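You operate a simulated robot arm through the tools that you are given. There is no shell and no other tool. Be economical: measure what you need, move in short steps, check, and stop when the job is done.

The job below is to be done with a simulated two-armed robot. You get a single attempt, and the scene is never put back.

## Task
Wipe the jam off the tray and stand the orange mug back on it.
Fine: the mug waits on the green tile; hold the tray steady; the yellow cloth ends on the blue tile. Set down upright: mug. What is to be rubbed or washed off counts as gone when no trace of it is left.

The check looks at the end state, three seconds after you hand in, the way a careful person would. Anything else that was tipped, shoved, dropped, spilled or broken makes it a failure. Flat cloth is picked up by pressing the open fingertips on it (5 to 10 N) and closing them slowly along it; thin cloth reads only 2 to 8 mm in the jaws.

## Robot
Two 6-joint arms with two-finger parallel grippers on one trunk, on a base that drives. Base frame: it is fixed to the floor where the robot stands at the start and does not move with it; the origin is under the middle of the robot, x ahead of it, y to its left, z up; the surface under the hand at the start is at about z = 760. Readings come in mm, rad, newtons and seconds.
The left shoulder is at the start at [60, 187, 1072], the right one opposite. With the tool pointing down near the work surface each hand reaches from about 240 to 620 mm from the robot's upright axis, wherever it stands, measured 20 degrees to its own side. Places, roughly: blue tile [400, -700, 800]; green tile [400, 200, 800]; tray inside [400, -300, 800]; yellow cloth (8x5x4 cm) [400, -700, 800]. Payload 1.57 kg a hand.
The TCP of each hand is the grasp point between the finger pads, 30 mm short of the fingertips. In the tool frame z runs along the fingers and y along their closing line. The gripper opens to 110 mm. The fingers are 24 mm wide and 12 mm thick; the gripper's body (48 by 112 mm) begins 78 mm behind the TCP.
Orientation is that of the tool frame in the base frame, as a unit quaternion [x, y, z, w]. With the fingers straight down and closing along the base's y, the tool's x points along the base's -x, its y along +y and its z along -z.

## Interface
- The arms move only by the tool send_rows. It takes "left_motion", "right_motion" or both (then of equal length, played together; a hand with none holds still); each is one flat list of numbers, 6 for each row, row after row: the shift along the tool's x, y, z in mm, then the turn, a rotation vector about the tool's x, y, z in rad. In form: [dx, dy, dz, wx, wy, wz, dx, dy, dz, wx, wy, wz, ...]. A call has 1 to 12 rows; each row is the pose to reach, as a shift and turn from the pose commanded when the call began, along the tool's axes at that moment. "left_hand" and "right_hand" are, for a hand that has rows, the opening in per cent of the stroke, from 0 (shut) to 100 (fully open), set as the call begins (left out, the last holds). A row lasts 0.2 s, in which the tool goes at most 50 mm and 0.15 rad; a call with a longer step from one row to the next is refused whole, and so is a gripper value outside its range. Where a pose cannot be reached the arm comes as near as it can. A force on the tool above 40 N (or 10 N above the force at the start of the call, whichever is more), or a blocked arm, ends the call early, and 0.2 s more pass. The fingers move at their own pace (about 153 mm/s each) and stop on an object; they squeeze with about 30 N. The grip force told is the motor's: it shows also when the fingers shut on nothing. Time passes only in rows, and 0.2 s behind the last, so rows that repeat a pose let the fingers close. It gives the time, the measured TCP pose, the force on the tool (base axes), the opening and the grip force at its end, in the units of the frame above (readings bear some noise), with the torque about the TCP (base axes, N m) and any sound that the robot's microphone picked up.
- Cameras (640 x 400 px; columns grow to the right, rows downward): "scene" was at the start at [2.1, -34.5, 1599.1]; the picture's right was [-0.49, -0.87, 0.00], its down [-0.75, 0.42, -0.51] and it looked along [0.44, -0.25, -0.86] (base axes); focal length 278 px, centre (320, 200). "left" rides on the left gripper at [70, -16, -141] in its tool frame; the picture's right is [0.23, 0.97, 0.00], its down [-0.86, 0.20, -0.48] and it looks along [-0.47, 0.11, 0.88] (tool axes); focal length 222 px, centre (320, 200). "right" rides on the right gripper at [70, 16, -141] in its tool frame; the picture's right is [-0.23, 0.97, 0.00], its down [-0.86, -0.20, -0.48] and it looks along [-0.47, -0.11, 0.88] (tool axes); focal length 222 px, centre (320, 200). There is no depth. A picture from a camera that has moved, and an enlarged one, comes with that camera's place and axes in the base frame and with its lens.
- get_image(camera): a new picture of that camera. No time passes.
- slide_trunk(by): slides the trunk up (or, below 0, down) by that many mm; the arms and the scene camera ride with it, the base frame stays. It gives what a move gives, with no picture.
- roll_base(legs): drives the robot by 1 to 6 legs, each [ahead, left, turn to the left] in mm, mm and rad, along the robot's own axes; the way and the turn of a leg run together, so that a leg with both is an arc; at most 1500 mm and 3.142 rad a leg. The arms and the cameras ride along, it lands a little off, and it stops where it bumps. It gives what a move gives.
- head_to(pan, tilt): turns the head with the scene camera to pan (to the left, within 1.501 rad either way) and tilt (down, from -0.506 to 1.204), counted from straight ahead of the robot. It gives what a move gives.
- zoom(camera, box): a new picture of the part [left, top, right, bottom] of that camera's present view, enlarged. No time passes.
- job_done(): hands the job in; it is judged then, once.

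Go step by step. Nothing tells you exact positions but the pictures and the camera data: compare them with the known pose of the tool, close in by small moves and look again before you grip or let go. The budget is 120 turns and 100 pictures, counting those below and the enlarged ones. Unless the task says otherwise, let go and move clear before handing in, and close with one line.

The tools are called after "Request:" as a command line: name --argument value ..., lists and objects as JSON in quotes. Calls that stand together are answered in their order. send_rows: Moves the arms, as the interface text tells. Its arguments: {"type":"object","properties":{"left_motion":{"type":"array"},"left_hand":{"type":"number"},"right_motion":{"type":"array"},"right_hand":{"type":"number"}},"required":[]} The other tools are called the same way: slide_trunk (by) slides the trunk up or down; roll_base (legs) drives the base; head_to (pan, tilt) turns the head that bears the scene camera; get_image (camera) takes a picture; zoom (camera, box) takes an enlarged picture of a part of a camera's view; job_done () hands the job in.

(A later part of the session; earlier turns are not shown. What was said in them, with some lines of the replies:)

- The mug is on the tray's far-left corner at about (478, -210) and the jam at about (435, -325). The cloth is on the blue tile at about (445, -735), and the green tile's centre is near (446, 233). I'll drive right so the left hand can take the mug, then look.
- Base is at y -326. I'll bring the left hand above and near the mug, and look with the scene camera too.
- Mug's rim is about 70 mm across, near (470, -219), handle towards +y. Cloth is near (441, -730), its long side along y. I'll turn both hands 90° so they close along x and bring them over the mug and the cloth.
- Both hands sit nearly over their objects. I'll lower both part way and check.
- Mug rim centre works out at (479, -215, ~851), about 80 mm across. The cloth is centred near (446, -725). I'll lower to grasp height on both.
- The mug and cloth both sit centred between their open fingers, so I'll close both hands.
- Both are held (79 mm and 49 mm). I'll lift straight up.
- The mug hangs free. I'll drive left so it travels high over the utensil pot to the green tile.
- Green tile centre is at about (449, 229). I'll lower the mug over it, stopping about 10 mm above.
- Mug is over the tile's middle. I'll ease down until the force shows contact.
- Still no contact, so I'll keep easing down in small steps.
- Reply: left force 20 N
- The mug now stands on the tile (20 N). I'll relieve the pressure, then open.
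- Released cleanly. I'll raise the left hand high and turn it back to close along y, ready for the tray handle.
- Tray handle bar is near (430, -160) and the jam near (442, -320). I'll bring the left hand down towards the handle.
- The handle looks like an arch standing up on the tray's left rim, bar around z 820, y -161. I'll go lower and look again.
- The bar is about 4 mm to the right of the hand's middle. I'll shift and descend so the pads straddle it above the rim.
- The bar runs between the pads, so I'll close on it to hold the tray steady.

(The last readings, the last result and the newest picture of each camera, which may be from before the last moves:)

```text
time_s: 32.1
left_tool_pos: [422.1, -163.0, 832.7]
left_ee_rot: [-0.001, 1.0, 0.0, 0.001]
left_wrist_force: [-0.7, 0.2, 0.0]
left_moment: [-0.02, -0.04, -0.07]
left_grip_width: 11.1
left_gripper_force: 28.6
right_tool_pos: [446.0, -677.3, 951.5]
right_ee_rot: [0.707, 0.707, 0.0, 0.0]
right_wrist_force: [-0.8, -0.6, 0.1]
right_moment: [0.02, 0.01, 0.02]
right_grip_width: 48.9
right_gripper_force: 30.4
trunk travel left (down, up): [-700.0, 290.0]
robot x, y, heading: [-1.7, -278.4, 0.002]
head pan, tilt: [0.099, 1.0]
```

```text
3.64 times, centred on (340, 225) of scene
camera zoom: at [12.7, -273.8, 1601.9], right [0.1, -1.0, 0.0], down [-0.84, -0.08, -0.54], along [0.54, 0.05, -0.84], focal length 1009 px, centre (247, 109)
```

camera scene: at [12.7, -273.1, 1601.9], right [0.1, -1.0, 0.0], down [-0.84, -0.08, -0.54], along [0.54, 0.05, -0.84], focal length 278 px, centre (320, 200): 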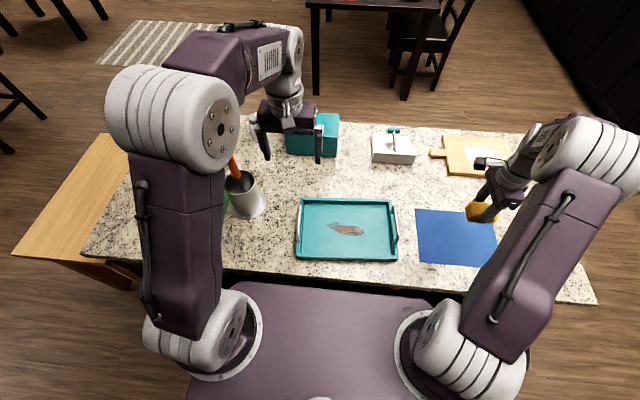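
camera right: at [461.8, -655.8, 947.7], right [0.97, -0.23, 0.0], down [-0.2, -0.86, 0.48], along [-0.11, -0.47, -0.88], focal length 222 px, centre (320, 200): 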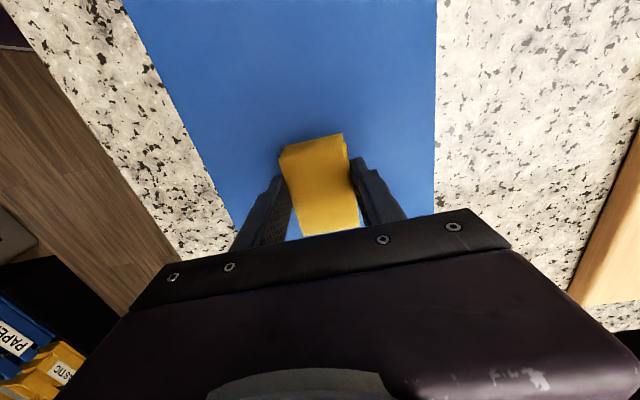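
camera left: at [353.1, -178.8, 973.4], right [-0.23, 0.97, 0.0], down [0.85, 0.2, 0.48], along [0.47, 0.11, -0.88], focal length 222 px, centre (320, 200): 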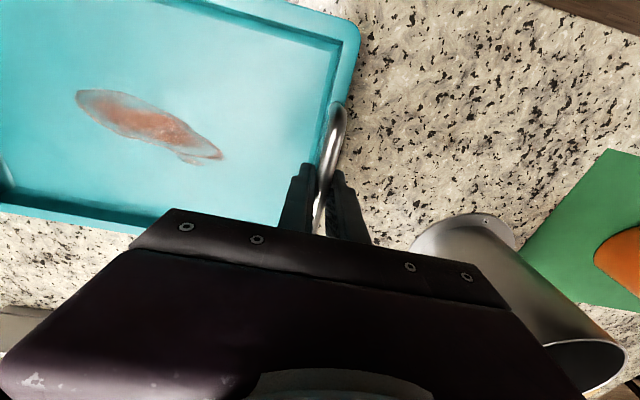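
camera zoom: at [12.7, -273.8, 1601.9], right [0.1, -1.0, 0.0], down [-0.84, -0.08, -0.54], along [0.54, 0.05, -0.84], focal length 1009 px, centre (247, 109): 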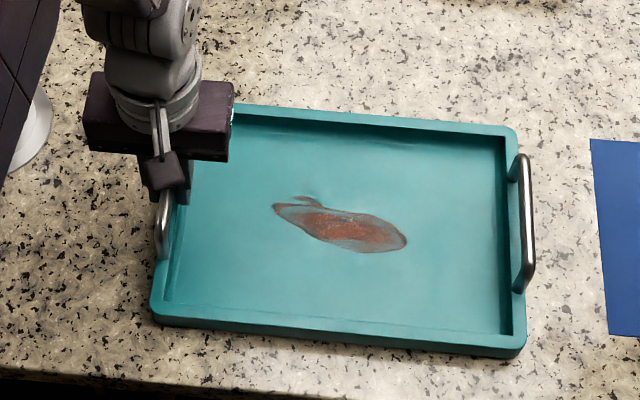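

The tray handle is held (11 mm), but squaring up the bar turned the tray about 0.09 rad. I'll turn it back gently with the hand.

Request:
send_rows --left_motion '[0, 0, 0, 0, 0, -0.02, 0, 0, 0, 0, 0, -0.04, 0, 0, 0, 0, 0, -0.06, 0, 0, 0, 0, 0, -0.085, 0, 0, 0, 0, 0, -0.085]'

Request:
zoom --camera "scene" --box '[260, 170, 420, 280]'

```text
time_s: 33.3
left_tool_pos: [424.5, -163.4, 832.6]
left_ee_rot: [-0.041, 0.999, 0.001, 0.0]
left_wrist_force: [0.1, 0.6, 0.3]
left_moment: [0.01, -0.03, -0.11]
left_grip_width: 11.2
left_gripper_force: 28.3
right_tool_pos: [445.7, -677.0, 952.9]
right_ee_rot: [0.708, 0.707, 0.0, 0.001]
right_wrist_force: [-0.1, 0.4, -0.7]
right_moment: [-0.01, -0.04, 0.05]
right_grip_width: 49.0
right_gripper_force: 30.2
trunk travel left (down, up): [-700.0, 290.0]
robot x, y, heading: [-1.2, -280.6, -0.003]
head pan, tilt: [0.099, 1.0]
```

```text
3.64 times, centred on (340, 225) of scene
camera zoom: at [12.7, -273.8, 1601.9], right [0.1, -1.0, 0.0], down [-0.84, -0.08, -0.54], along [0.54, 0.05, -0.84], focal length 1009 px, centre (247, 109)
```

zoom: 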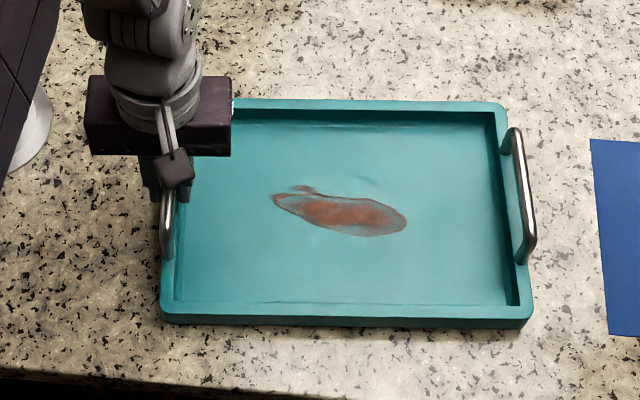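

The tray is back square and held. The right hand's camera would foul the left gripper, so I'll turn the right hand 180° in the free space over the blue tile first.

Request:
send_rows --right_motion '[0, 0, -5, 0, 0, -0.14, 0, 0, -5, 0, 0, -0.28, 0, 0, -5, 0, 0, -0.42, 0, 0, -5, 0, 0, -0.56, 0, 0, -5, 0, 0, -0.7, 0, 0, -5, 0, 0, -0.84, 0, 0, -5, 0, 0, -0.98, 0, 0, -5, 0, 0, -1.12, 0, 0, -5, 0, 0, -1.26, 0, 0, -5, 0, 0, -1.4, 0, 0, -5, 0, 0, -1.54, 0, 0, -5, 0, 0, -1.571]'

Request:
send_rows --right_motion '[0, 0, 0, 0, 0, -0.14, 0, 0, 0, 0, 0, -0.28, 0, 0, 0, 0, 0, -0.42, 0, 0, 0, 0, 0, -0.56, 0, 0, 0, 0, 0, -0.7, 0, 0, 0, 0, 0, -0.84, 0, 0, 0, 0, 0, -0.98, 0, 0, 0, 0, 0, -1.12, 0, 0, 0, 0, 0, -1.26, 0, 0, 0, 0, 0, -1.4, 0, 0, 0, 0, 0, -1.54, 0, 0, 0, 0, 0, -1.571]'

Request:
get_image --camera "right"

```text
time_s: 35.9
left_tool_pos: [423.7, -162.1, 831.4]
left_ee_rot: [-0.041, 0.999, 0.001, 0.001]
left_wrist_force: [0.0, -0.4, 0.2]
left_moment: [-0.01, 0.02, -0.08]
left_grip_width: 10.9
left_gripper_force: 28.9
right_tool_pos: [446.2, -677.9, 957.7]
right_ee_rot: [0.0, 1.0, 0.001, 0.0]
right_wrist_force: [0.5, 0.4, -0.4]
right_moment: [-0.05, -0.01, 0.02]
right_grip_width: 49.0
right_gripper_force: 29.8
trunk travel left (down, up): [-700.0, 290.0]
robot x, y, heading: [1.3, -277.5, -0.0]
head pan, tilt: [0.099, 1.0]
```

```text
time_s: 38.5
left_tool_pos: [424.1, -163.3, 831.9]
left_ee_rot: [-0.042, 0.999, 0.0, 0.001]
left_wrist_force: [-0.6, -0.2, -0.3]
left_moment: [0.0, 0.01, -0.05]
left_grip_width: 11.2
left_gripper_force: 28.9
right_tool_pos: [444.4, -677.6, 957.2]
right_ee_rot: [0.707, -0.707, 0.0, 0.0]
right_wrist_force: [0.4, 0.0, -0.2]
right_moment: [0.02, -0.01, -0.03]
right_grip_width: 49.1
right_gripper_force: 29.9
trunk travel left (down, up): [-700.0, 290.0]
robot x, y, heading: [0.1, -277.3, 0.001]
head pan, tilt: [0.099, 1.0]
```

```text
63 pictures are left
camera right: at [428.1, -747.9, 1097.7], right [-0.97, 0.23, 0.0], down [0.2, 0.86, 0.48], along [0.11, 0.47, -0.88], focal length 222 px, centre (320, 200)
```

right: 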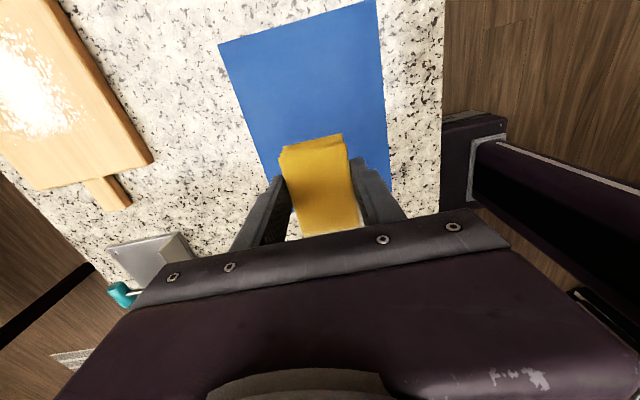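

Now the cloth goes over to the jam, stopping about 20 mm above the tray.

Request:
send_rows --right_motion '[-45, 0, 0, 0, 0, 0, -90, 0, 0, 0, 0, 0, -135, 0, 0, 0, 0, 0, -180, 0, 0, 0, 0, 0, -225, 0, 0, 0, 0, 0, -270, 0, 0, 0, 0, 0, -310, 0, 10, 0, 0, 0, -338, 0, 40, 0, 0, 0, -338, 0, 70, 0, 0, 0, -338, 0, 100, 0, 0, 0, -338, 0, 122, 0, 0, 0, -338, 0, 122, 0, 0, 0]'

Request:
get_image --camera "right"

Request:
get_image --camera "scene"

```text
time_s: 41.1
left_tool_pos: [424.3, -162.7, 832.3]
left_ee_rot: [-0.042, 0.999, -0.001, 0.001]
left_wrist_force: [0.4, -0.1, 0.2]
left_moment: [-0.01, 0.05, 0.0]
left_grip_width: 11.0
left_gripper_force: 28.5
right_tool_pos: [445.8, -340.3, 835.3]
right_ee_rot: [-0.707, 0.707, 0.001, 0.0]
right_wrist_force: [0.4, -0.3, -0.2]
right_moment: [-0.01, 0.0, 0.0]
right_grip_width: 49.0
right_gripper_force: 29.8
trunk travel left (down, up): [-700.0, 290.0]
robot x, y, heading: [-5.0, -275.8, -0.001]
head pan, tilt: [0.099, 1.0]
```

```text
62 pictures are left
camera right: at [429.1, -409.5, 975.3], right [-0.97, 0.23, 0.0], down [0.2, 0.85, 0.48], along [0.11, 0.47, -0.88], focal length 222 px, centre (320, 200)
```

right: 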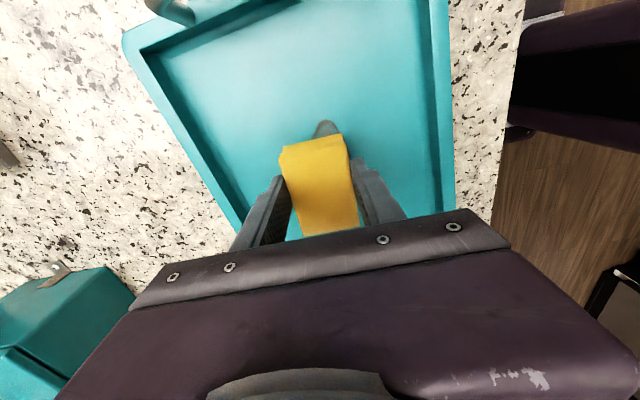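

```text
61 pictures are left
camera scene: at [12.7, -273.6, 1601.9], right [0.1, -1.0, 0.0], down [-0.84, -0.08, -0.54], along [0.54, 0.05, -0.84], focal length 278 px, centre (320, 200)
```

scene: 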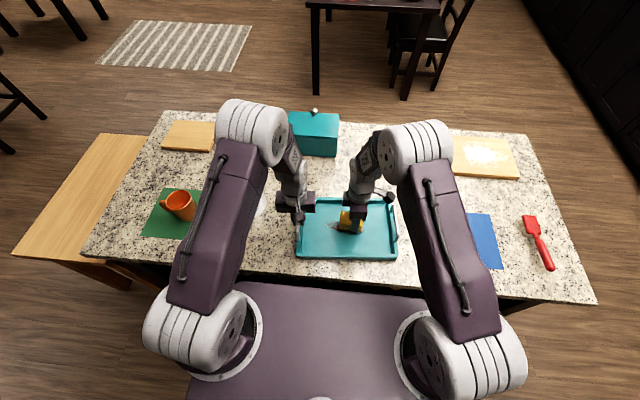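

Clearance between the hands is fine. I'll lower the cloth until it presses.

Request:
send_rows --right_motion '[0, 0, 6, 0, 0, 0, 0, 0, 12, 0, 0, 0, 0, 0, 16, 0, 0, 0, 0, 0, 19, 0, 0, 0, 0, 0, 19, 0, 0, 0]'

```text
time_s: 42.3
left_tool_pos: [424.6, -162.7, 832.1]
left_ee_rot: [-0.041, 0.999, 0.0, 0.0]
left_wrist_force: [-0.2, 0.1, -1.1]
left_moment: [0.0, -0.02, -0.02]
left_grip_width: 11.4
left_gripper_force: 28.6
right_tool_pos: [445.8, -339.5, 816.8]
right_ee_rot: [-0.707, 0.708, 0.0, 0.001]
right_wrist_force: [-0.3, -0.3, -0.7]
right_moment: [0.03, -0.01, -0.01]
right_grip_width: 49.2
right_gripper_force: 29.9
trunk travel left (down, up): [-700.0, 290.0]
robot x, y, heading: [-2.1, -279.4, -0.004]
head pan, tilt: [0.099, 1.0]
```

Request:
send_rows --right_motion '[0, 0, 1.5, 0, 0, 0, 0, 0, 3, 0, 0, 0, 0, 0, 4.5, 0, 0, 0, 0, 0, 4.5, 0, 0, 0]'

```text
time_s: 43.1
left_tool_pos: [422.5, -162.0, 832.9]
left_ee_rot: [-0.042, 0.999, -0.001, 0.001]
left_wrist_force: [2.6, 1.7, -4.4]
left_moment: [0.02, -0.26, 0.11]
left_grip_width: 11.0
left_gripper_force: 29.1
right_tool_pos: [446.2, -338.2, 814.7]
right_ee_rot: [-0.706, 0.708, -0.001, 0.001]
right_wrist_force: [-5.5, -1.5, 16.2]
right_moment: [-0.42, 0.13, -0.05]
right_grip_width: 49.0
right_gripper_force: 30.0
trunk travel left (down, up): [-700.0, 290.0]
robot x, y, heading: [1.5, -280.3, -0.005]
head pan, tilt: [0.099, 1.0]
stopped in row 3 (right hand): the force on the tool passed its limit at 42 N (the readings are from after the stop); the commanded pose is now the measured one
```

Contact at about 814.7, stiff. I'll ease off slightly and try a first stroke along the jam.

Request:
send_rows --right_motion '[0, 0, -0.4, 0, 0, 0, -20, 0, -0.4, 0, 0, 0, -40, 0, -0.4, 0, 0, 0, -60, 0, -0.4, 0, 0, 0, -40, 0, -0.4, 0, 0, 0, -20, 0, -0.4, 0, 0, 0, 0, 0, -0.4, 0, 0, 0, 20, 0, -0.4, 0, 0, 0, 40, 0, -0.4, 0, 0, 0, 62, 0, -0.4, 0, 0, 0]'

Request:
zoom --camera "scene" --box '[260, 170, 420, 280]'

Request:
get_image --camera "right"

```text
time_s: 45.3
left_tool_pos: [423.4, -162.9, 832.8]
left_ee_rot: [-0.041, 0.999, -0.001, 0.002]
left_wrist_force: [0.2, -9.8, -2.6]
left_moment: [0.02, 0.12, 0.05]
left_grip_width: 11.0
left_gripper_force: 28.9
right_tool_pos: [447.1, -401.5, 814.5]
right_ee_rot: [-0.706, 0.708, -0.001, 0.001]
right_wrist_force: [0.7, 7.6, 16.9]
right_moment: [0.26, 0.08, -0.03]
right_grip_width: 49.0
right_gripper_force: 30.0
trunk travel left (down, up): [-700.0, 290.0]
robot x, y, heading: [4.3, -280.1, -0.004]
head pan, tilt: [0.099, 1.0]
```

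```text
3.64 times, centred on (340, 225) of scene
camera zoom: at [11.0, -273.3, 1602.0], right [0.1, -1.0, 0.0], down [-0.84, -0.08, -0.54], along [0.54, 0.05, -0.84], focal length 1009 px, centre (247, 109)
```

zoom: 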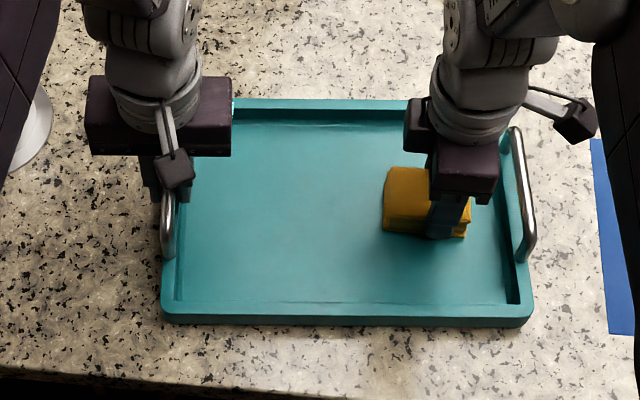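

```text
59 pictures are left
camera right: at [428.7, -471.6, 955.0], right [-0.97, 0.23, 0.0], down [0.2, 0.85, 0.48], along [0.11, 0.47, -0.88], focal length 222 px, centre (320, 200)
```

right: 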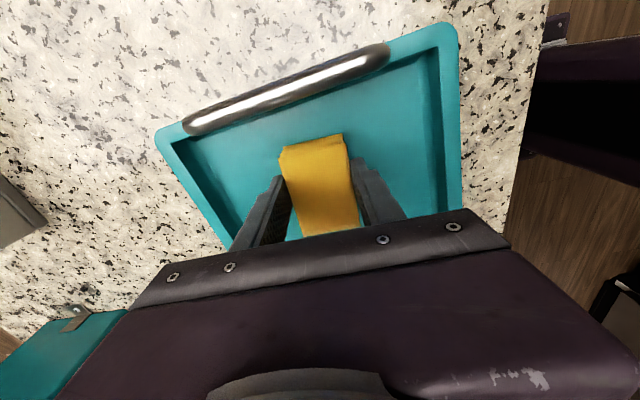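

One pass seems to have taken nearly everything. I'll make two more passes offset to each side for any traces.

Request:
send_rows --right_motion '[0, -18, 0, 0, 0, 0, -25, -18, 0, 0, 0, 0, -50, -18, 0, 0, 0, 0, -75, -18, 0, 0, 0, 0, -100, -18, 0, 0, 0, 0, -124, -18, 0, 0, 0, 0, -124, 0, 0, 0, 0, 0, -124, 20, 0, 0, 0, 0, -93, 20, 0, 0, 0, 0, -62, 20, 0, 0, 0, 0, -31, 20, 0, 0, 0, 0, 0, 20, 0, 0, 0, 0]'

Request:
send_rows --right_motion '[0, 0, -10, 0, 0, 0, 0, 0, -50, 0, 0, 0, 0, 0, -95, 0, 0, 0, 0, 0, -140, 0, 0, 0, 45, -10, -140, 0, 0, 0, 90, -20, -140, 0, 0, 0, 135, -20, -140, 0, 0, 0, 180, -20, -140, 0, 0, 0, 180, -20, -140, 0, 0, 0]'

Request:
zoom --camera "scene" --box '[260, 170, 420, 280]'

Request:
get_image --camera "right"

Request:
zoom --camera "left" --box '[0, 0, 340, 220]'

```text
time_s: 48.0
left_tool_pos: [422.0, -162.4, 832.9]
left_ee_rot: [-0.043, 0.999, 0.0, 0.002]
left_wrist_force: [0.2, 1.1, 0.4]
left_moment: [0.01, 0.2, 0.12]
left_grip_width: 11.2
left_gripper_force: 28.0
right_tool_pos: [427.1, -401.2, 814.6]
right_ee_rot: [0.707, -0.707, 0.002, -0.001]
right_wrist_force: [-3.2, -1.1, 14.5]
right_moment: [-0.45, 0.2, -0.08]
right_grip_width: 48.9
right_gripper_force: 30.0
trunk travel left (down, up): [-700.0, 290.0]
robot x, y, heading: [-0.9, -278.8, -0.003]
head pan, tilt: [0.099, 1.0]
stopped in row 12 (right hand): the force on the tool passed its limit at 41 N (the readings are from after the stop); the commanded pose is now the measured one
```

```text
time_s: 50.0
left_tool_pos: [424.2, -164.1, 830.9]
left_ee_rot: [-0.042, 0.999, -0.001, 0.002]
left_wrist_force: [-1.3, -0.2, 8.2]
left_moment: [-0.04, -0.04, 0.14]
left_grip_width: 11.0
left_gripper_force: 29.2
right_tool_pos: [445.4, -582.5, 952.2]
right_ee_rot: [-0.707, 0.707, -0.001, 0.002]
right_wrist_force: [0.1, 0.2, -0.7]
right_moment: [-0.03, 0.0, 0.0]
right_grip_width: 49.1
right_gripper_force: 30.3
trunk travel left (down, up): [-700.0, 290.0]
robot x, y, heading: [1.9, -276.1, -0.0]
head pan, tilt: [0.099, 1.0]
```

```text
3.64 times, centred on (340, 225) of scene
camera zoom: at [11.4, -274.1, 1601.9], right [0.1, -1.0, 0.0], down [-0.84, -0.08, -0.54], along [0.54, 0.05, -0.84], focal length 1009 px, centre (247, 109)
```

zoom: 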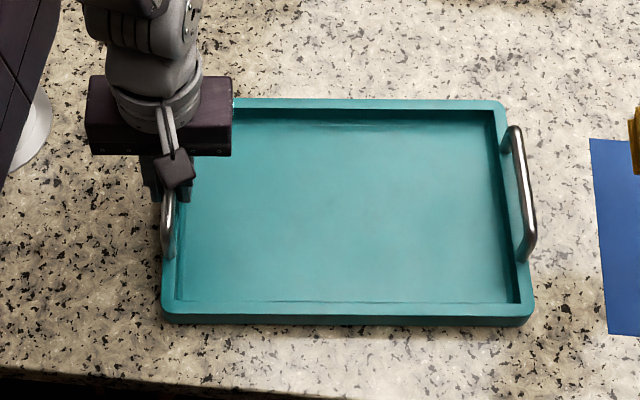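

```text
57 pictures are left
camera right: at [427.3, -652.4, 1092.9], right [-0.97, 0.23, 0.0], down [0.2, 0.85, 0.48], along [0.11, 0.47, -0.88], focal length 222 px, centre (320, 200)
```

right: 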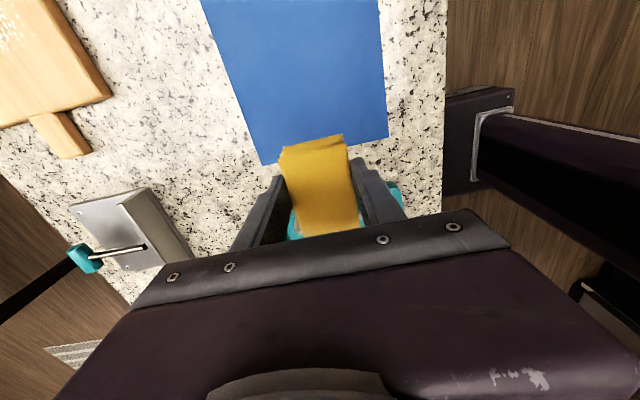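

```text
1.82 times, centred on (170, 110) of left
camera zoom: at [355.2, -185.4, 973.3], right [-0.31, 0.95, 0.0], down [0.83, 0.27, 0.48], along [0.46, 0.15, -0.88], focal length 404 px, centre (593, 364)
```

zoom: 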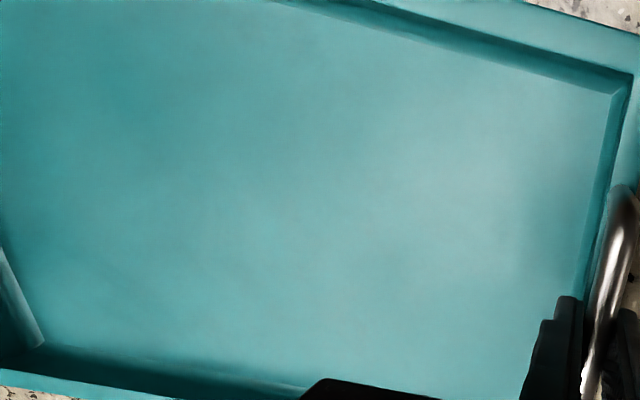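

The tray looks spotless in both views. I'll set the cloth down on the blue tile near (446, -685).

Request:
send_rows --right_motion '[40, 0, 0, 0, 0, 0, 80, 0, 0, 0, 0, 0, 103, 0, 20, 0, 0, 0, 103, 0, 50, 0, 0, 0, 103, 0, 80, 0, 0, 0, 103, 0, 110, 0, 0, 0, 103, 0, 130, 0, 0, 0, 103, 0, 138, 0, 0, 0, 103, 0, 138, 0, 0, 0]'

Request:
send_rows --right_motion '[0, 0, 2, 0, 0, 0, 0, 0, 4, 0, 0, 0, 0, 0, 5, 0, 0, 0, 0, 0, 5, 0, 0, 0]'

Request:
get_image --camera "right"

```text
time_s: 52.0
left_tool_pos: [422.8, -162.7, 833.1]
left_ee_rot: [-0.042, 0.999, 0.0, 0.002]
left_wrist_force: [0.1, -0.1, 8.4]
left_moment: [0.02, 0.03, 0.09]
left_grip_width: 11.3
left_gripper_force: 28.7
right_tool_pos: [444.3, -685.4, 812.7]
right_ee_rot: [-0.706, 0.708, -0.001, 0.003]
right_wrist_force: [-0.4, 0.5, -0.8]
right_moment: [-0.04, 0.01, -0.01]
right_grip_width: 49.1
right_gripper_force: 30.2
trunk travel left (down, up): [-700.0, 290.0]
robot x, y, heading: [1.4, -278.9, 0.002]
head pan, tilt: [0.099, 1.0]
```

```text
time_s: 53.0
left_tool_pos: [423.2, -162.7, 832.2]
left_ee_rot: [-0.042, 0.999, 0.001, 0.002]
left_wrist_force: [0.6, -0.6, 8.6]
left_moment: [0.03, -0.05, 0.09]
left_grip_width: 11.3
left_gripper_force: 29.1
right_tool_pos: [447.4, -685.6, 809.9]
right_ee_rot: [-0.706, 0.708, -0.002, 0.002]
right_wrist_force: [-0.4, 0.1, -1.5]
right_moment: [0.01, -0.01, 0.01]
right_grip_width: 49.0
right_gripper_force: 30.3
trunk travel left (down, up): [-700.0, 290.0]
robot x, y, heading: [-0.0, -280.7, 0.0]
head pan, tilt: [0.099, 1.0]
```

```text
55 pictures are left
camera right: at [428.3, -755.8, 949.6], right [-0.97, 0.23, 0.0], down [0.2, 0.85, 0.48], along [0.11, 0.47, -0.88], focal length 222 px, centre (320, 200)
```

right: 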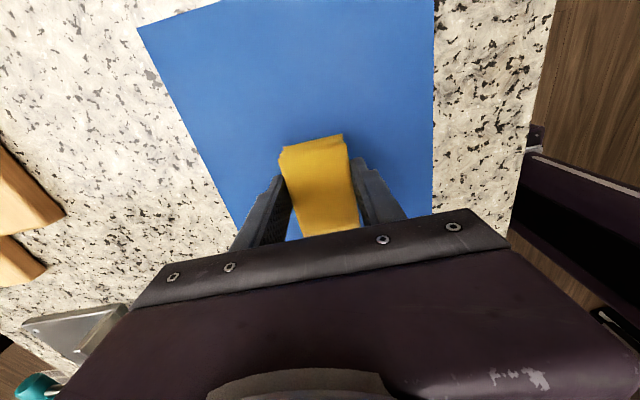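

Request:
send_rows --right_motion '[0, 0, 1, 0, 0, 0, 0, 0, 2, 0, 0, 0, 0, 0, 2, 0, 0, 0]'

```text
time_s: 53.8
left_tool_pos: [423.7, -163.5, 832.8]
left_ee_rot: [-0.042, 0.999, 0.0, 0.002]
left_wrist_force: [-0.2, -0.4, 7.4]
left_moment: [0.0, 0.01, 0.09]
left_grip_width: 10.9
left_gripper_force: 28.7
right_tool_pos: [446.1, -685.6, 806.7]
right_ee_rot: [-0.706, 0.708, -0.001, 0.002]
right_wrist_force: [0.4, 0.4, -0.2]
right_moment: [0.0, -0.02, 0.0]
right_grip_width: 49.3
right_gripper_force: 30.1
trunk travel left (down, up): [-700.0, 290.0]
robot x, y, heading: [2.4, -277.1, -0.007]
head pan, tilt: [0.099, 1.0]
```

Not touching yet, so I'll go a little lower.

Request:
send_rows --right_motion '[0, 0, 0.7, 0, 0, 0, 0, 0, 1.4, 0, 0, 0, 0, 0, 2, 0, 0, 0]'

```text
time_s: 54.6
left_tool_pos: [423.6, -163.5, 831.9]
left_ee_rot: [-0.041, 0.999, -0.001, 0.001]
left_wrist_force: [0.6, -2.2, 3.2]
left_moment: [0.04, 0.03, 0.01]
left_grip_width: 10.8
left_gripper_force: 29.3
right_tool_pos: [448.0, -684.9, 806.1]
right_ee_rot: [0.707, -0.707, 0.003, -0.003]
right_wrist_force: [0.8, -0.3, 5.7]
right_moment: [-0.22, 0.14, 0.03]
right_grip_width: 48.9
right_gripper_force: 30.5
trunk travel left (down, up): [-700.0, 290.0]
robot x, y, heading: [0.4, -278.7, -0.001]
head pan, tilt: [0.099, 1.0]
```

Cloth is down (6 N). I'll release the cloth and the tray handle, then rise straight up.

Request:
send_rows --left_motion '[0, 0, 0, 0, 0, 0, 0, 0, 0, 0, 0, 0, 0, 0, 0, 0, 0, 0]' --right_motion '[0, 0, 0, 0, 0, 0, 0, 0, 0, 0, 0, 0, 0, 0, 0, 0, 0, 0]' --left_hand 50 --right_hand 100

Request:
send_rows --left_motion '[0, 0, -15, 0, 0, 0, 0, 0, -50, 0, 0, 0, 0, 0, -90, 0, 0, 0, 0, 0, -130, 0, 0, 0, 0, 0, -170, 0, 0, 0, 0, 0, -210, 0, 0, 0, 0, 0, -250, 0, 0, 0, 0, 0, -285, 0, 0, 0, 0, 0, -285, 0, 0, 0]' --right_motion '[0, 0, -15, 0, 0, 0, 0, 0, -50, 0, 0, 0, 0, 0, -90, 0, 0, 0, 0, 0, -130, 0, 0, 0, 0, 0, -170, 0, 0, 0, 0, 0, -210, 0, 0, 0, 0, 0, -240, 0, 0, 0, 0, 0, -240, 0, 0, 0, 0, 0, -240, 0, 0, 0]'

Request:
get_image --camera "scene"

Request:
zoom --camera "scene" --box '[280, 180, 440, 280]'

Request:
get_image --camera "right"

Request:
get_image --camera "left"

```text
time_s: 55.4
left_tool_pos: [425.4, -162.6, 831.2]
left_ee_rot: [-0.042, 0.999, -0.002, 0.001]
left_wrist_force: [0.6, 0.5, 0.5]
left_moment: [-0.03, -0.01, -0.02]
left_grip_width: 54.9
left_gripper_force: 0.0
right_tool_pos: [447.6, -683.8, 804.9]
right_ee_rot: [-0.707, 0.707, 0.0, 0.002]
right_wrist_force: [-0.2, -0.8, 0.3]
right_moment: [0.0, 0.02, -0.02]
right_grip_width: 110.1
right_gripper_force: 0.1
trunk travel left (down, up): [-700.0, 290.0]
robot x, y, heading: [-6.8, -282.1, -0.001]
head pan, tilt: [0.099, 1.0]
```

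```text
time_s: 57.4
left_tool_pos: [422.7, -162.0, 1116.0]
left_ee_rot: [-0.041, 0.999, 0.0, 0.002]
left_wrist_force: [0.0, 0.5, -1.2]
left_moment: [0.0, 0.01, -0.02]
left_grip_width: 54.8
left_gripper_force: 0.1
right_tool_pos: [444.8, -685.3, 1045.2]
right_ee_rot: [-0.707, 0.707, -0.001, 0.001]
right_wrist_force: [-0.5, 0.2, 0.2]
right_moment: [-0.03, 0.04, 0.0]
right_grip_width: 109.9
right_gripper_force: 0.1
trunk travel left (down, up): [-700.0, 290.0]
robot x, y, heading: [-3.0, -278.6, -0.003]
head pan, tilt: [0.099, 1.0]
```

```text
54 pictures are left
camera scene: at [12.9, -273.8, 1601.9], right [0.1, -1.0, 0.0], down [-0.84, -0.08, -0.54], along [0.54, 0.05, -0.84], focal length 278 px, centre (320, 200)
```

scene: 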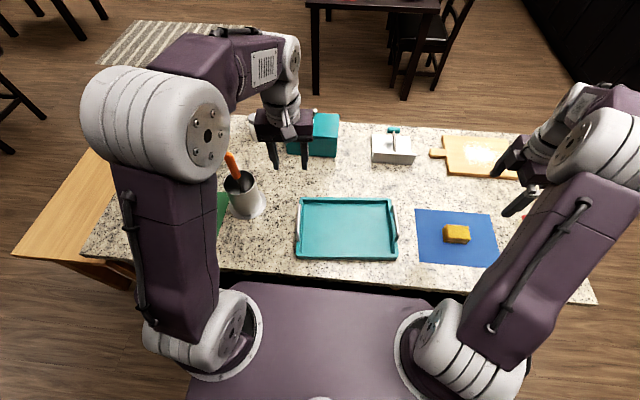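

```text
4.00 times, centred on (360, 230) of scene
camera zoom: at [12.9, -273.8, 1601.9], right [0.1, -1.0, 0.0], down [-0.84, -0.08, -0.54], along [0.54, 0.05, -0.84], focal length 1110 px, centre (160, 80)
```

zoom: 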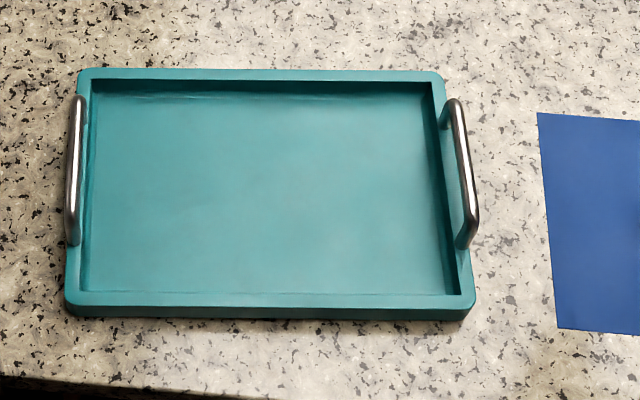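

```text
52 pictures are left
camera right: at [427.1, -756.2, 1185.3], right [-0.97, 0.23, 0.0], down [0.2, 0.85, 0.48], along [0.11, 0.47, -0.88], focal length 222 px, centre (320, 200)
```

right: 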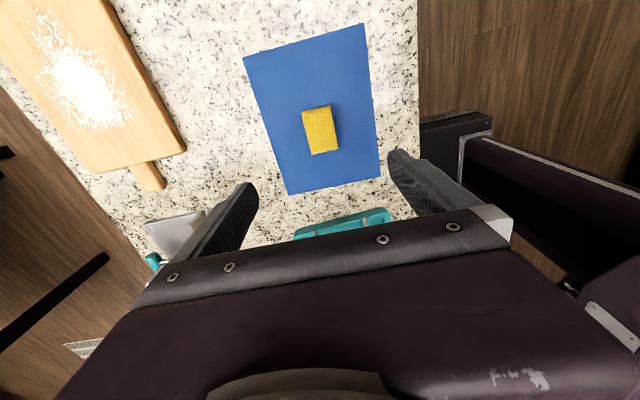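

```text
51 pictures are left
camera left: at [356.1, -183.2, 1257.0], right [-0.31, 0.95, 0.0], down [0.83, 0.27, 0.48], along [0.46, 0.15, -0.88], focal length 222 px, centre (320, 200)
```

left: 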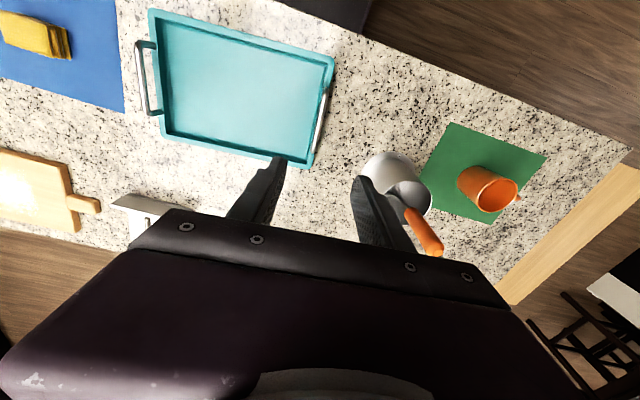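

Tray is clean and the cloth lies on the blue tile. I'll turn the left hand back to close along x and drive left to fetch the mug.

Request:
send_rows --left_motion '[0, 0, 0, 0, 0, -0.135, 0, 0, 0, 0, 0, -0.27, 0, 0, 0, 0, 0, -0.405, 0, 0, 0, 0, 0, -0.54, 0, 0, 0, 0, 0, -0.675, 0, 0, 0, 0, 0, -0.81, 0, 0, 0, 0, 0, -0.945, 0, 0, 0, 0, 0, -1.08, 0, 0, 0, 0, 0, -1.215, 0, 0, 0, 0, 0, -1.35, 0, 0, 0, 0, 0, -1.486, 0, 0, 0, 0, 0, -1.486]' --left_hand 100

Request:
roll_base --legs '[[0, 397, 0]]'

Request:
get_image --camera "left"

```text
time_s: 60.0
left_tool_pos: [423.6, -162.3, 1117.9]
left_ee_rot: [0.708, -0.706, 0.001, -0.002]
left_wrist_force: [-0.5, 0.0, 0.3]
left_moment: [-0.04, -0.02, 0.01]
left_grip_width: 109.9
left_gripper_force: 0.0
right_tool_pos: [444.7, -685.5, 1044.4]
right_ee_rot: [-0.706, 0.708, 0.0, 0.001]
right_wrist_force: [0.0, -0.5, -0.3]
right_moment: [-0.03, -0.02, 0.05]
right_grip_width: 109.7
right_gripper_force: 0.0
trunk travel left (down, up): [-700.0, 290.0]
robot x, y, heading: [0.9, -279.5, 0.001]
head pan, tilt: [0.099, 1.0]
```

```text
time_s: 62.5
left_tool_pos: [426.3, 228.8, 1117.3]
left_ee_rot: [-0.705, 0.709, -0.002, 0.001]
left_wrist_force: [-0.8, 0.1, 0.8]
left_moment: [0.02, -0.03, 0.0]
left_grip_width: 109.8
left_gripper_force: 0.0
right_tool_pos: [444.5, -294.1, 1045.9]
right_ee_rot: [-0.704, 0.71, 0.0, 0.001]
right_wrist_force: [-0.9, 0.2, 0.5]
right_moment: [-0.01, -0.02, 0.01]
right_grip_width: 110.0
right_gripper_force: 0.1
trunk travel left (down, up): [-700.0, 290.0]
robot x, y, heading: [2.7, 113.1, -0.006]
head pan, tilt: [0.099, 1.0]
```

```text
50 pictures are left
camera left: at [441.8, 158.8, 1258.7], right [-0.98, -0.22, 0.0], down [-0.19, 0.86, 0.48], along [-0.1, 0.47, -0.88], focal length 222 px, centre (320, 200)
```

left: 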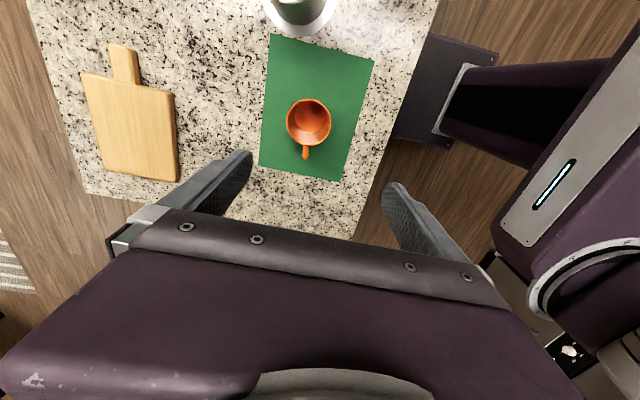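

The mug should stand at (446.5, 227.8). I'll align and come down to just above the rim.

Request:
send_rows --left_motion '[0, -10, 40, 0, 0, 0, 1, -20, 80, 0, 0, 0, 1, -20, 120, 0, 0, 0, 1, -20, 160, 0, 0, 0, 1, -20, 195, 0, 0, 0, 1, -20, 217, 0, 0, 0, 1, -20, 217, 0, 0, 0]'

Request:
get_image --camera "left"

```text
time_s: 64.1
left_tool_pos: [446.5, 228.5, 901.5]
left_ee_rot: [-0.704, 0.71, -0.001, 0.002]
left_wrist_force: [-0.4, 0.0, -0.1]
left_moment: [0.02, -0.01, 0.01]
left_grip_width: 109.8
left_gripper_force: 0.1
right_tool_pos: [442.6, -294.2, 1045.9]
right_ee_rot: [-0.704, 0.71, -0.001, 0.002]
right_wrist_force: [-1.0, 0.3, -0.2]
right_moment: [-0.02, 0.01, 0.0]
right_grip_width: 109.7
right_gripper_force: 0.1
trunk travel left (down, up): [-700.0, 290.0]
robot x, y, heading: [1.9, 119.2, -0.005]
head pan, tilt: [0.099, 1.0]
```

```text
49 pictures are left
camera left: at [461.7, 159.0, 1041.7], right [-0.98, -0.22, 0.0], down [-0.19, 0.86, 0.48], along [-0.1, 0.47, -0.88], focal length 222 px, centre (320, 200)
```

left: 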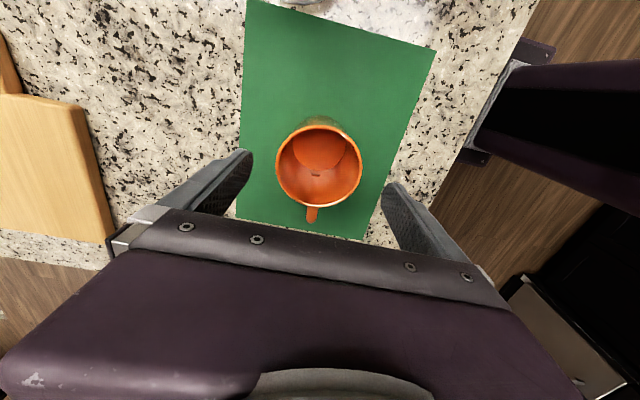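

Aligned as it was before. I'll go down to 829, close and check.

Request:
send_rows --left_motion '[0, 0, 25, 0, 0, 0, 0, 0, 50, 0, 0, 0, 0, 0, 65, 0, 0, 0, 0, 0, 72, 0, 0, 0, 0, 0, 72, 0, 0, 0]'

Request:
send_rows --left_motion '[0, 0, 0, 0, 0, 0, 0, 0, 0, 0, 0, 0, 0, 0, 0, 0, 0, 0, 0, 0, 0, 0, 0, 0]' --left_hand 0

Request:
get_image --camera "left"

```text
time_s: 65.3
left_tool_pos: [448.3, 227.9, 830.9]
left_ee_rot: [-0.704, 0.71, -0.001, 0.0]
left_wrist_force: [-0.6, 0.6, -0.4]
left_moment: [0.01, -0.02, 0.0]
left_grip_width: 109.8
left_gripper_force: 0.0
right_tool_pos: [443.7, -294.2, 1045.0]
right_ee_rot: [-0.704, 0.711, 0.0, 0.002]
right_wrist_force: [0.3, 0.7, -0.1]
right_moment: [0.02, 0.0, 0.02]
right_grip_width: 109.8
right_gripper_force: 0.0
trunk travel left (down, up): [-700.0, 290.0]
robot x, y, heading: [-1.0, 116.1, -0.011]
head pan, tilt: [0.099, 1.0]
```

```text
time_s: 66.3
left_tool_pos: [447.4, 226.5, 829.6]
left_ee_rot: [-0.704, 0.71, 0.0, 0.001]
left_wrist_force: [-0.6, 0.2, -0.4]
left_moment: [-0.03, -0.04, -0.03]
left_grip_width: 78.6
left_gripper_force: 30.0
right_tool_pos: [443.6, -293.8, 1046.0]
right_ee_rot: [-0.704, 0.711, -0.001, 0.002]
right_wrist_force: [0.4, -0.2, -0.4]
right_moment: [-0.01, 0.01, 0.0]
right_grip_width: 110.1
right_gripper_force: 0.0
trunk travel left (down, up): [-700.0, 290.0]
robot x, y, heading: [0.7, 112.1, -0.004]
head pan, tilt: [0.099, 1.0]
```

```text
48 pictures are left
camera left: at [462.5, 157.5, 971.0], right [-0.98, -0.22, 0.0], down [-0.19, 0.86, 0.48], along [-0.1, 0.47, -0.88], focal length 222 px, centre (320, 200)
```

left: 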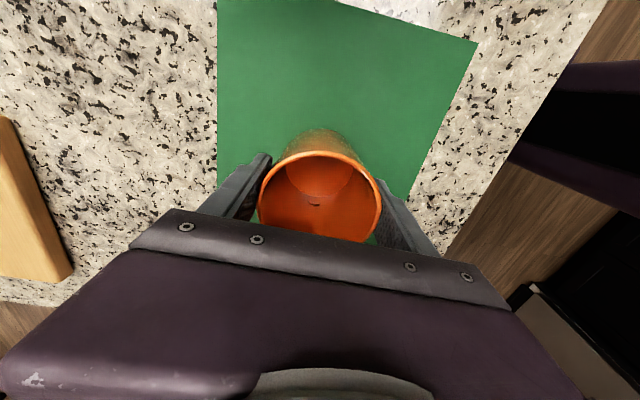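

Held at 78.6 mm. I'll lift high, then drive right to the tray.

Request:
send_rows --left_motion '[0, 0, -15, 0, 0, 0, 0, 0, -45, 0, 0, 0, 0, 0, -85, 0, 0, 0, 0, 0, -125, 0, 0, 0, 0, 0, -165, 0, 0, 0, 0, 0, -205, 0, 0, 0, 0, 0, -245, 0, 0, 0, 0, 0, -288, 0, 0, 0, 0, 0, -288, 0, 0, 0]'

Request:
roll_base --legs '[[0, -525, 0]]'

Request:
get_image --camera "left"

Request:
get_image --camera "scene"

```text
time_s: 68.3
left_tool_pos: [447.2, 227.5, 1117.9]
left_ee_rot: [-0.704, 0.71, -0.001, 0.001]
left_wrist_force: [0.4, 0.3, -2.0]
left_moment: [-0.02, 0.0, -0.01]
left_grip_width: 79.0
left_gripper_force: 30.4
right_tool_pos: [443.4, -293.4, 1045.1]
right_ee_rot: [-0.704, 0.71, -0.001, 0.002]
right_wrist_force: [-0.4, 1.0, 0.0]
right_moment: [-0.02, 0.03, 0.01]
right_grip_width: 110.0
right_gripper_force: 0.0
trunk travel left (down, up): [-700.0, 290.0]
robot x, y, heading: [1.5, 111.8, -0.011]
head pan, tilt: [0.099, 1.0]
```

```text
time_s: 71.3
left_tool_pos: [440.8, -300.4, 1115.7]
left_ee_rot: [-0.703, 0.711, -0.002, 0.001]
left_wrist_force: [-0.1, 0.4, -2.5]
left_moment: [0.01, -0.01, 0.05]
left_grip_width: 78.7
left_gripper_force: 30.2
right_tool_pos: [437.8, -822.4, 1044.6]
right_ee_rot: [-0.703, 0.711, 0.0, 0.002]
right_wrist_force: [0.7, -0.4, 0.2]
right_moment: [0.0, -0.02, 0.0]
right_grip_width: 110.1
right_gripper_force: 0.1
trunk travel left (down, up): [-700.0, 290.0]
robot x, y, heading: [-1.6, -411.2, -0.016]
head pan, tilt: [0.099, 1.0]
```

```text
47 pictures are left
camera left: at [456.6, -369.6, 1258.0], right [-0.98, -0.22, 0.0], down [-0.19, 0.86, 0.48], along [-0.1, 0.47, -0.88], focal length 222 px, centre (320, 200)
```

left: 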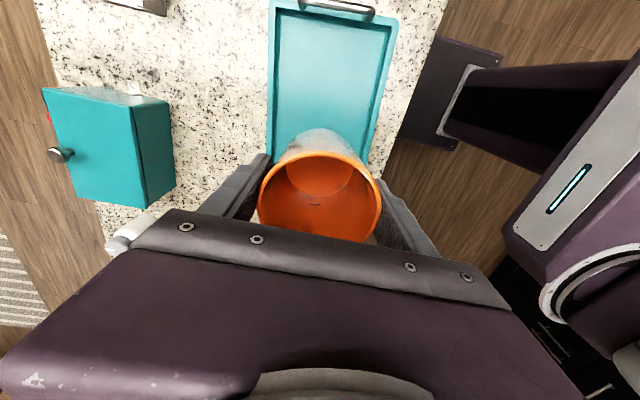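

```text
46 pictures are left
camera scene: at [9.6, -405.4, 1601.9], right [0.09, -1.0, 0.0], down [-0.84, -0.07, -0.54], along [0.54, 0.05, -0.84], focal length 278 px, centre (320, 200)
```

scene: 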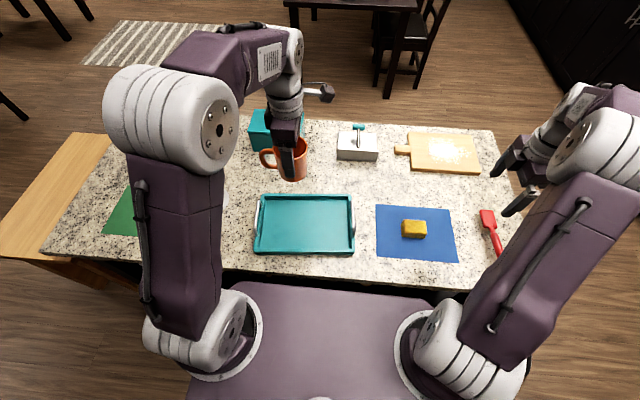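

The mug is above the middle of the tray at (441, -300). By comparison of contacts the tray floor gives TCP about 837; I'll descend to 842 first.

Request:
send_rows --left_motion '[0, 0, 40, 0, 0, 0, 0, 0, 80, 0, 0, 0, 0, 0, 120, 0, 0, 0, 0, 0, 160, 0, 0, 0, 0, 0, 200, 0, 0, 0, 0, 0, 235, 0, 0, 0, 0, 0, 260, 0, 0, 0, 0, 0, 273, 0, 0, 0, 0, 0, 273, 0, 0, 0]'

Request:
zoom --camera "scene" --box '[220, 160, 380, 260]'

Request:
send_rows --left_motion '[0, 0, 1, 0, 0, 0, 0, 0, 2, 0, 0, 0, 0, 0, 3.5, 0, 0, 0, 0, 0, 3.5, 0, 0, 0]'

```text
time_s: 73.3
left_tool_pos: [443.1, -301.9, 844.9]
left_ee_rot: [-0.703, 0.711, -0.001, 0.001]
left_wrist_force: [0.3, -0.8, -2.1]
left_moment: [-0.05, -0.04, 0.02]
left_grip_width: 78.5
left_gripper_force: 29.8
right_tool_pos: [437.9, -821.7, 1045.0]
right_ee_rot: [-0.703, 0.711, -0.001, 0.002]
right_wrist_force: [-0.4, -0.2, -0.8]
right_moment: [0.03, 0.01, -0.03]
right_grip_width: 110.0
right_gripper_force: 0.1
trunk travel left (down, up): [-700.0, 290.0]
robot x, y, heading: [-3.6, -409.8, -0.008]
head pan, tilt: [0.099, 1.0]
```

```text
4.00 times, centred on (300, 210) of scene
camera zoom: at [9.5, -406.1, 1601.9], right [0.09, -1.0, 0.0], down [-0.84, -0.07, -0.54], along [0.54, 0.05, -0.84], focal length 1110 px, centre (400, 160)
```

zoom: 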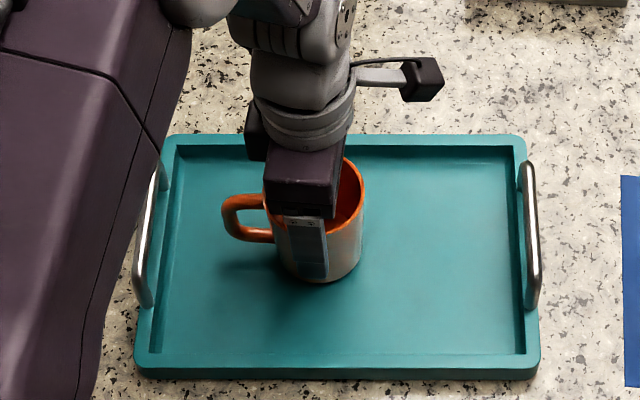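

```text
time_s: 74.3
left_tool_pos: [442.4, -300.5, 841.7]
left_ee_rot: [-0.704, 0.71, -0.001, 0.001]
left_wrist_force: [-0.2, 0.0, -2.1]
left_moment: [-0.04, 0.03, -0.02]
left_grip_width: 78.6
left_gripper_force: 29.7
right_tool_pos: [437.4, -822.6, 1045.3]
right_ee_rot: [-0.704, 0.71, -0.002, 0.001]
right_wrist_force: [0.7, 0.1, 0.4]
right_moment: [-0.01, -0.01, 0.01]
right_grip_width: 110.0
right_gripper_force: 0.0
trunk travel left (down, up): [-700.0, 290.0]
robot x, y, heading: [-2.5, -409.2, -0.01]
head pan, tilt: [0.099, 1.0]
```

Request:
send_rows --left_motion '[0, 0, 1, 0, 0, 0, 0, 0, 2, 0, 0, 0, 0, 0, 3, 0, 0, 0, 0, 0, 3, 0, 0, 0]'

```text
time_s: 75.3
left_tool_pos: [442.0, -300.9, 837.5]
left_ee_rot: [-0.704, 0.71, -0.003, 0.001]
left_wrist_force: [2.0, 4.1, 9.7]
left_moment: [0.33, 0.09, -0.05]
left_grip_width: 78.3
left_gripper_force: 29.7
right_tool_pos: [437.1, -822.5, 1045.1]
right_ee_rot: [-0.704, 0.711, -0.001, 0.001]
right_wrist_force: [0.8, 0.4, 0.2]
right_moment: [0.0, 0.0, -0.02]
right_grip_width: 110.0
right_gripper_force: 0.0
trunk travel left (down, up): [-700.0, 290.0]
robot x, y, heading: [-8.1, -413.1, -0.01]
head pan, tilt: [0.099, 1.0]
```

The mug stands on the tray (10 N contact). I'll open, then rise straight up and check.

Request:
send_rows --left_motion '[0, 0, -0.3, 0, 0, 0, 0, 0, -0.3, 0, 0, 0, 0, 0, -0.3, 0, 0, 0]' --left_hand 100

Request:
get_image --camera "left"

Request:
send_rows --left_motion '[0, 0, -15, 0, 0, 0, 0, 0, -45, 0, 0, 0, 0, 0, -85, 0, 0, 0, 0, 0, -125, 0, 0, 0, 0, 0, -165, 0, 0, 0, 0, 0, -205, 0, 0, 0, 0, 0, -245, 0, 0, 0, 0, 0, -245, 0, 0, 0]'

Request:
get_image --camera "scene"

Request:
get_image --camera "left"

Request:
zoom --camera "scene" --box '[220, 160, 380, 260]'

```text
time_s: 76.1
left_tool_pos: [442.0, -301.2, 837.6]
left_ee_rot: [-0.703, 0.711, -0.001, 0.002]
left_wrist_force: [0.2, 0.3, 0.0]
left_moment: [-0.02, -0.02, -0.02]
left_grip_width: 109.8
left_gripper_force: 0.1
right_tool_pos: [436.7, -822.2, 1045.8]
right_ee_rot: [-0.703, 0.711, 0.0, 0.002]
right_wrist_force: [-0.2, 0.3, -0.6]
right_moment: [-0.04, 0.0, 0.03]
right_grip_width: 110.1
right_gripper_force: 0.1
trunk travel left (down, up): [-700.0, 290.0]
robot x, y, heading: [-3.2, -411.5, -0.013]
head pan, tilt: [0.099, 1.0]
```

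```text
44 pictures are left
camera left: at [457.4, -371.0, 978.9], right [-0.98, -0.22, 0.0], down [-0.19, 0.86, 0.48], along [-0.1, 0.47, -0.88], focal length 222 px, centre (320, 200)
```

left: 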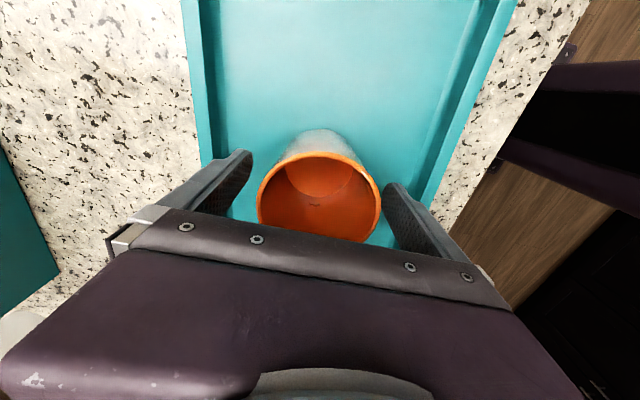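

```text
time_s: 77.9
left_tool_pos: [440.5, -303.2, 1083.6]
left_ee_rot: [-0.703, 0.711, -0.001, 0.001]
left_wrist_force: [-0.3, -0.1, -0.2]
left_moment: [0.0, 0.0, 0.01]
left_grip_width: 110.0
left_gripper_force: 0.1
right_tool_pos: [438.2, -822.1, 1045.0]
right_ee_rot: [-0.703, 0.711, 0.0, 0.002]
right_wrist_force: [0.0, 0.3, -0.4]
right_moment: [0.01, 0.02, 0.02]
right_grip_width: 110.2
right_gripper_force: 0.0
trunk travel left (down, up): [-700.0, 290.0]
robot x, y, heading: [-1.4, -409.8, -0.01]
head pan, tilt: [0.099, 1.0]
```

```text
43 pictures are left
camera scene: at [9.9, -406.2, 1601.9], right [0.09, -1.0, 0.0], down [-0.84, -0.07, -0.54], along [0.54, 0.05, -0.84], focal length 278 px, centre (320, 200)
```

scene: 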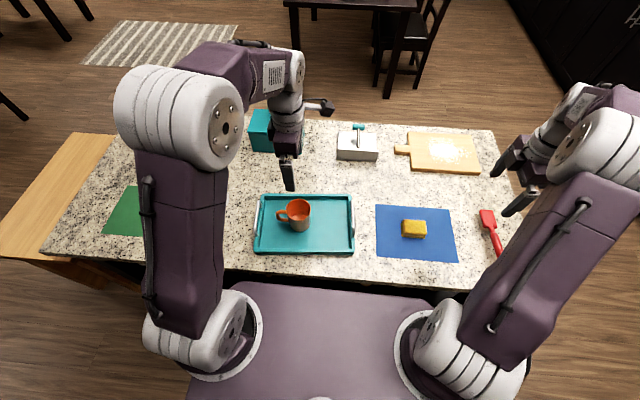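

```text
42 pictures are left
camera left: at [456.5, -370.7, 1224.3], right [-0.98, -0.22, 0.0], down [-0.19, 0.86, 0.48], along [-0.1, 0.47, -0.88], focal length 222 px, centre (320, 200)
```

left: 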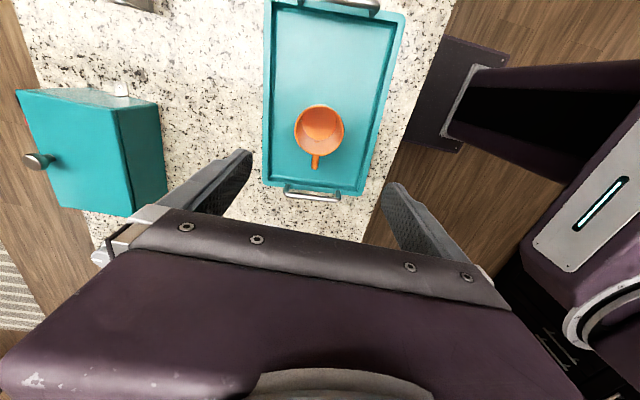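

```text
4.00 times, centred on (300, 210) of scene
camera zoom: at [9.9, -406.2, 1601.9], right [0.09, -1.0, 0.0], down [-0.84, -0.07, -0.54], along [0.54, 0.05, -0.84], focal length 1110 px, centre (400, 160)
```

zoom: 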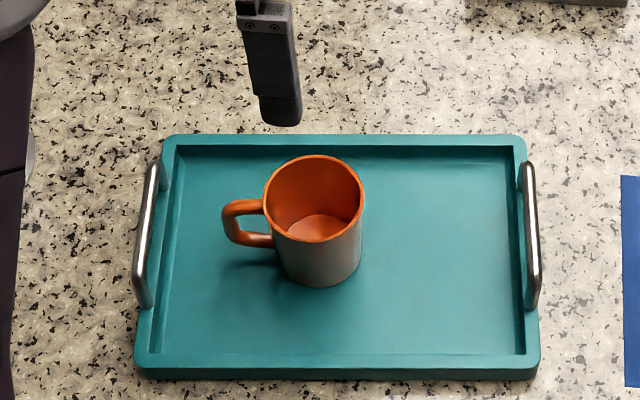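

The mug stands upright on the clean tray, the cloth lies on the blue tile, and both hands are clear. I'm handing in.

Request:
job_done

```text
The job is handed in.
```

The jam is wiped off with no trace visible in the pictures, the orange mug stands upright on the tray, and the yellow cloth lies on the blue tile; gripping the handle turned the tray slightly, and I turned it back before wiping.
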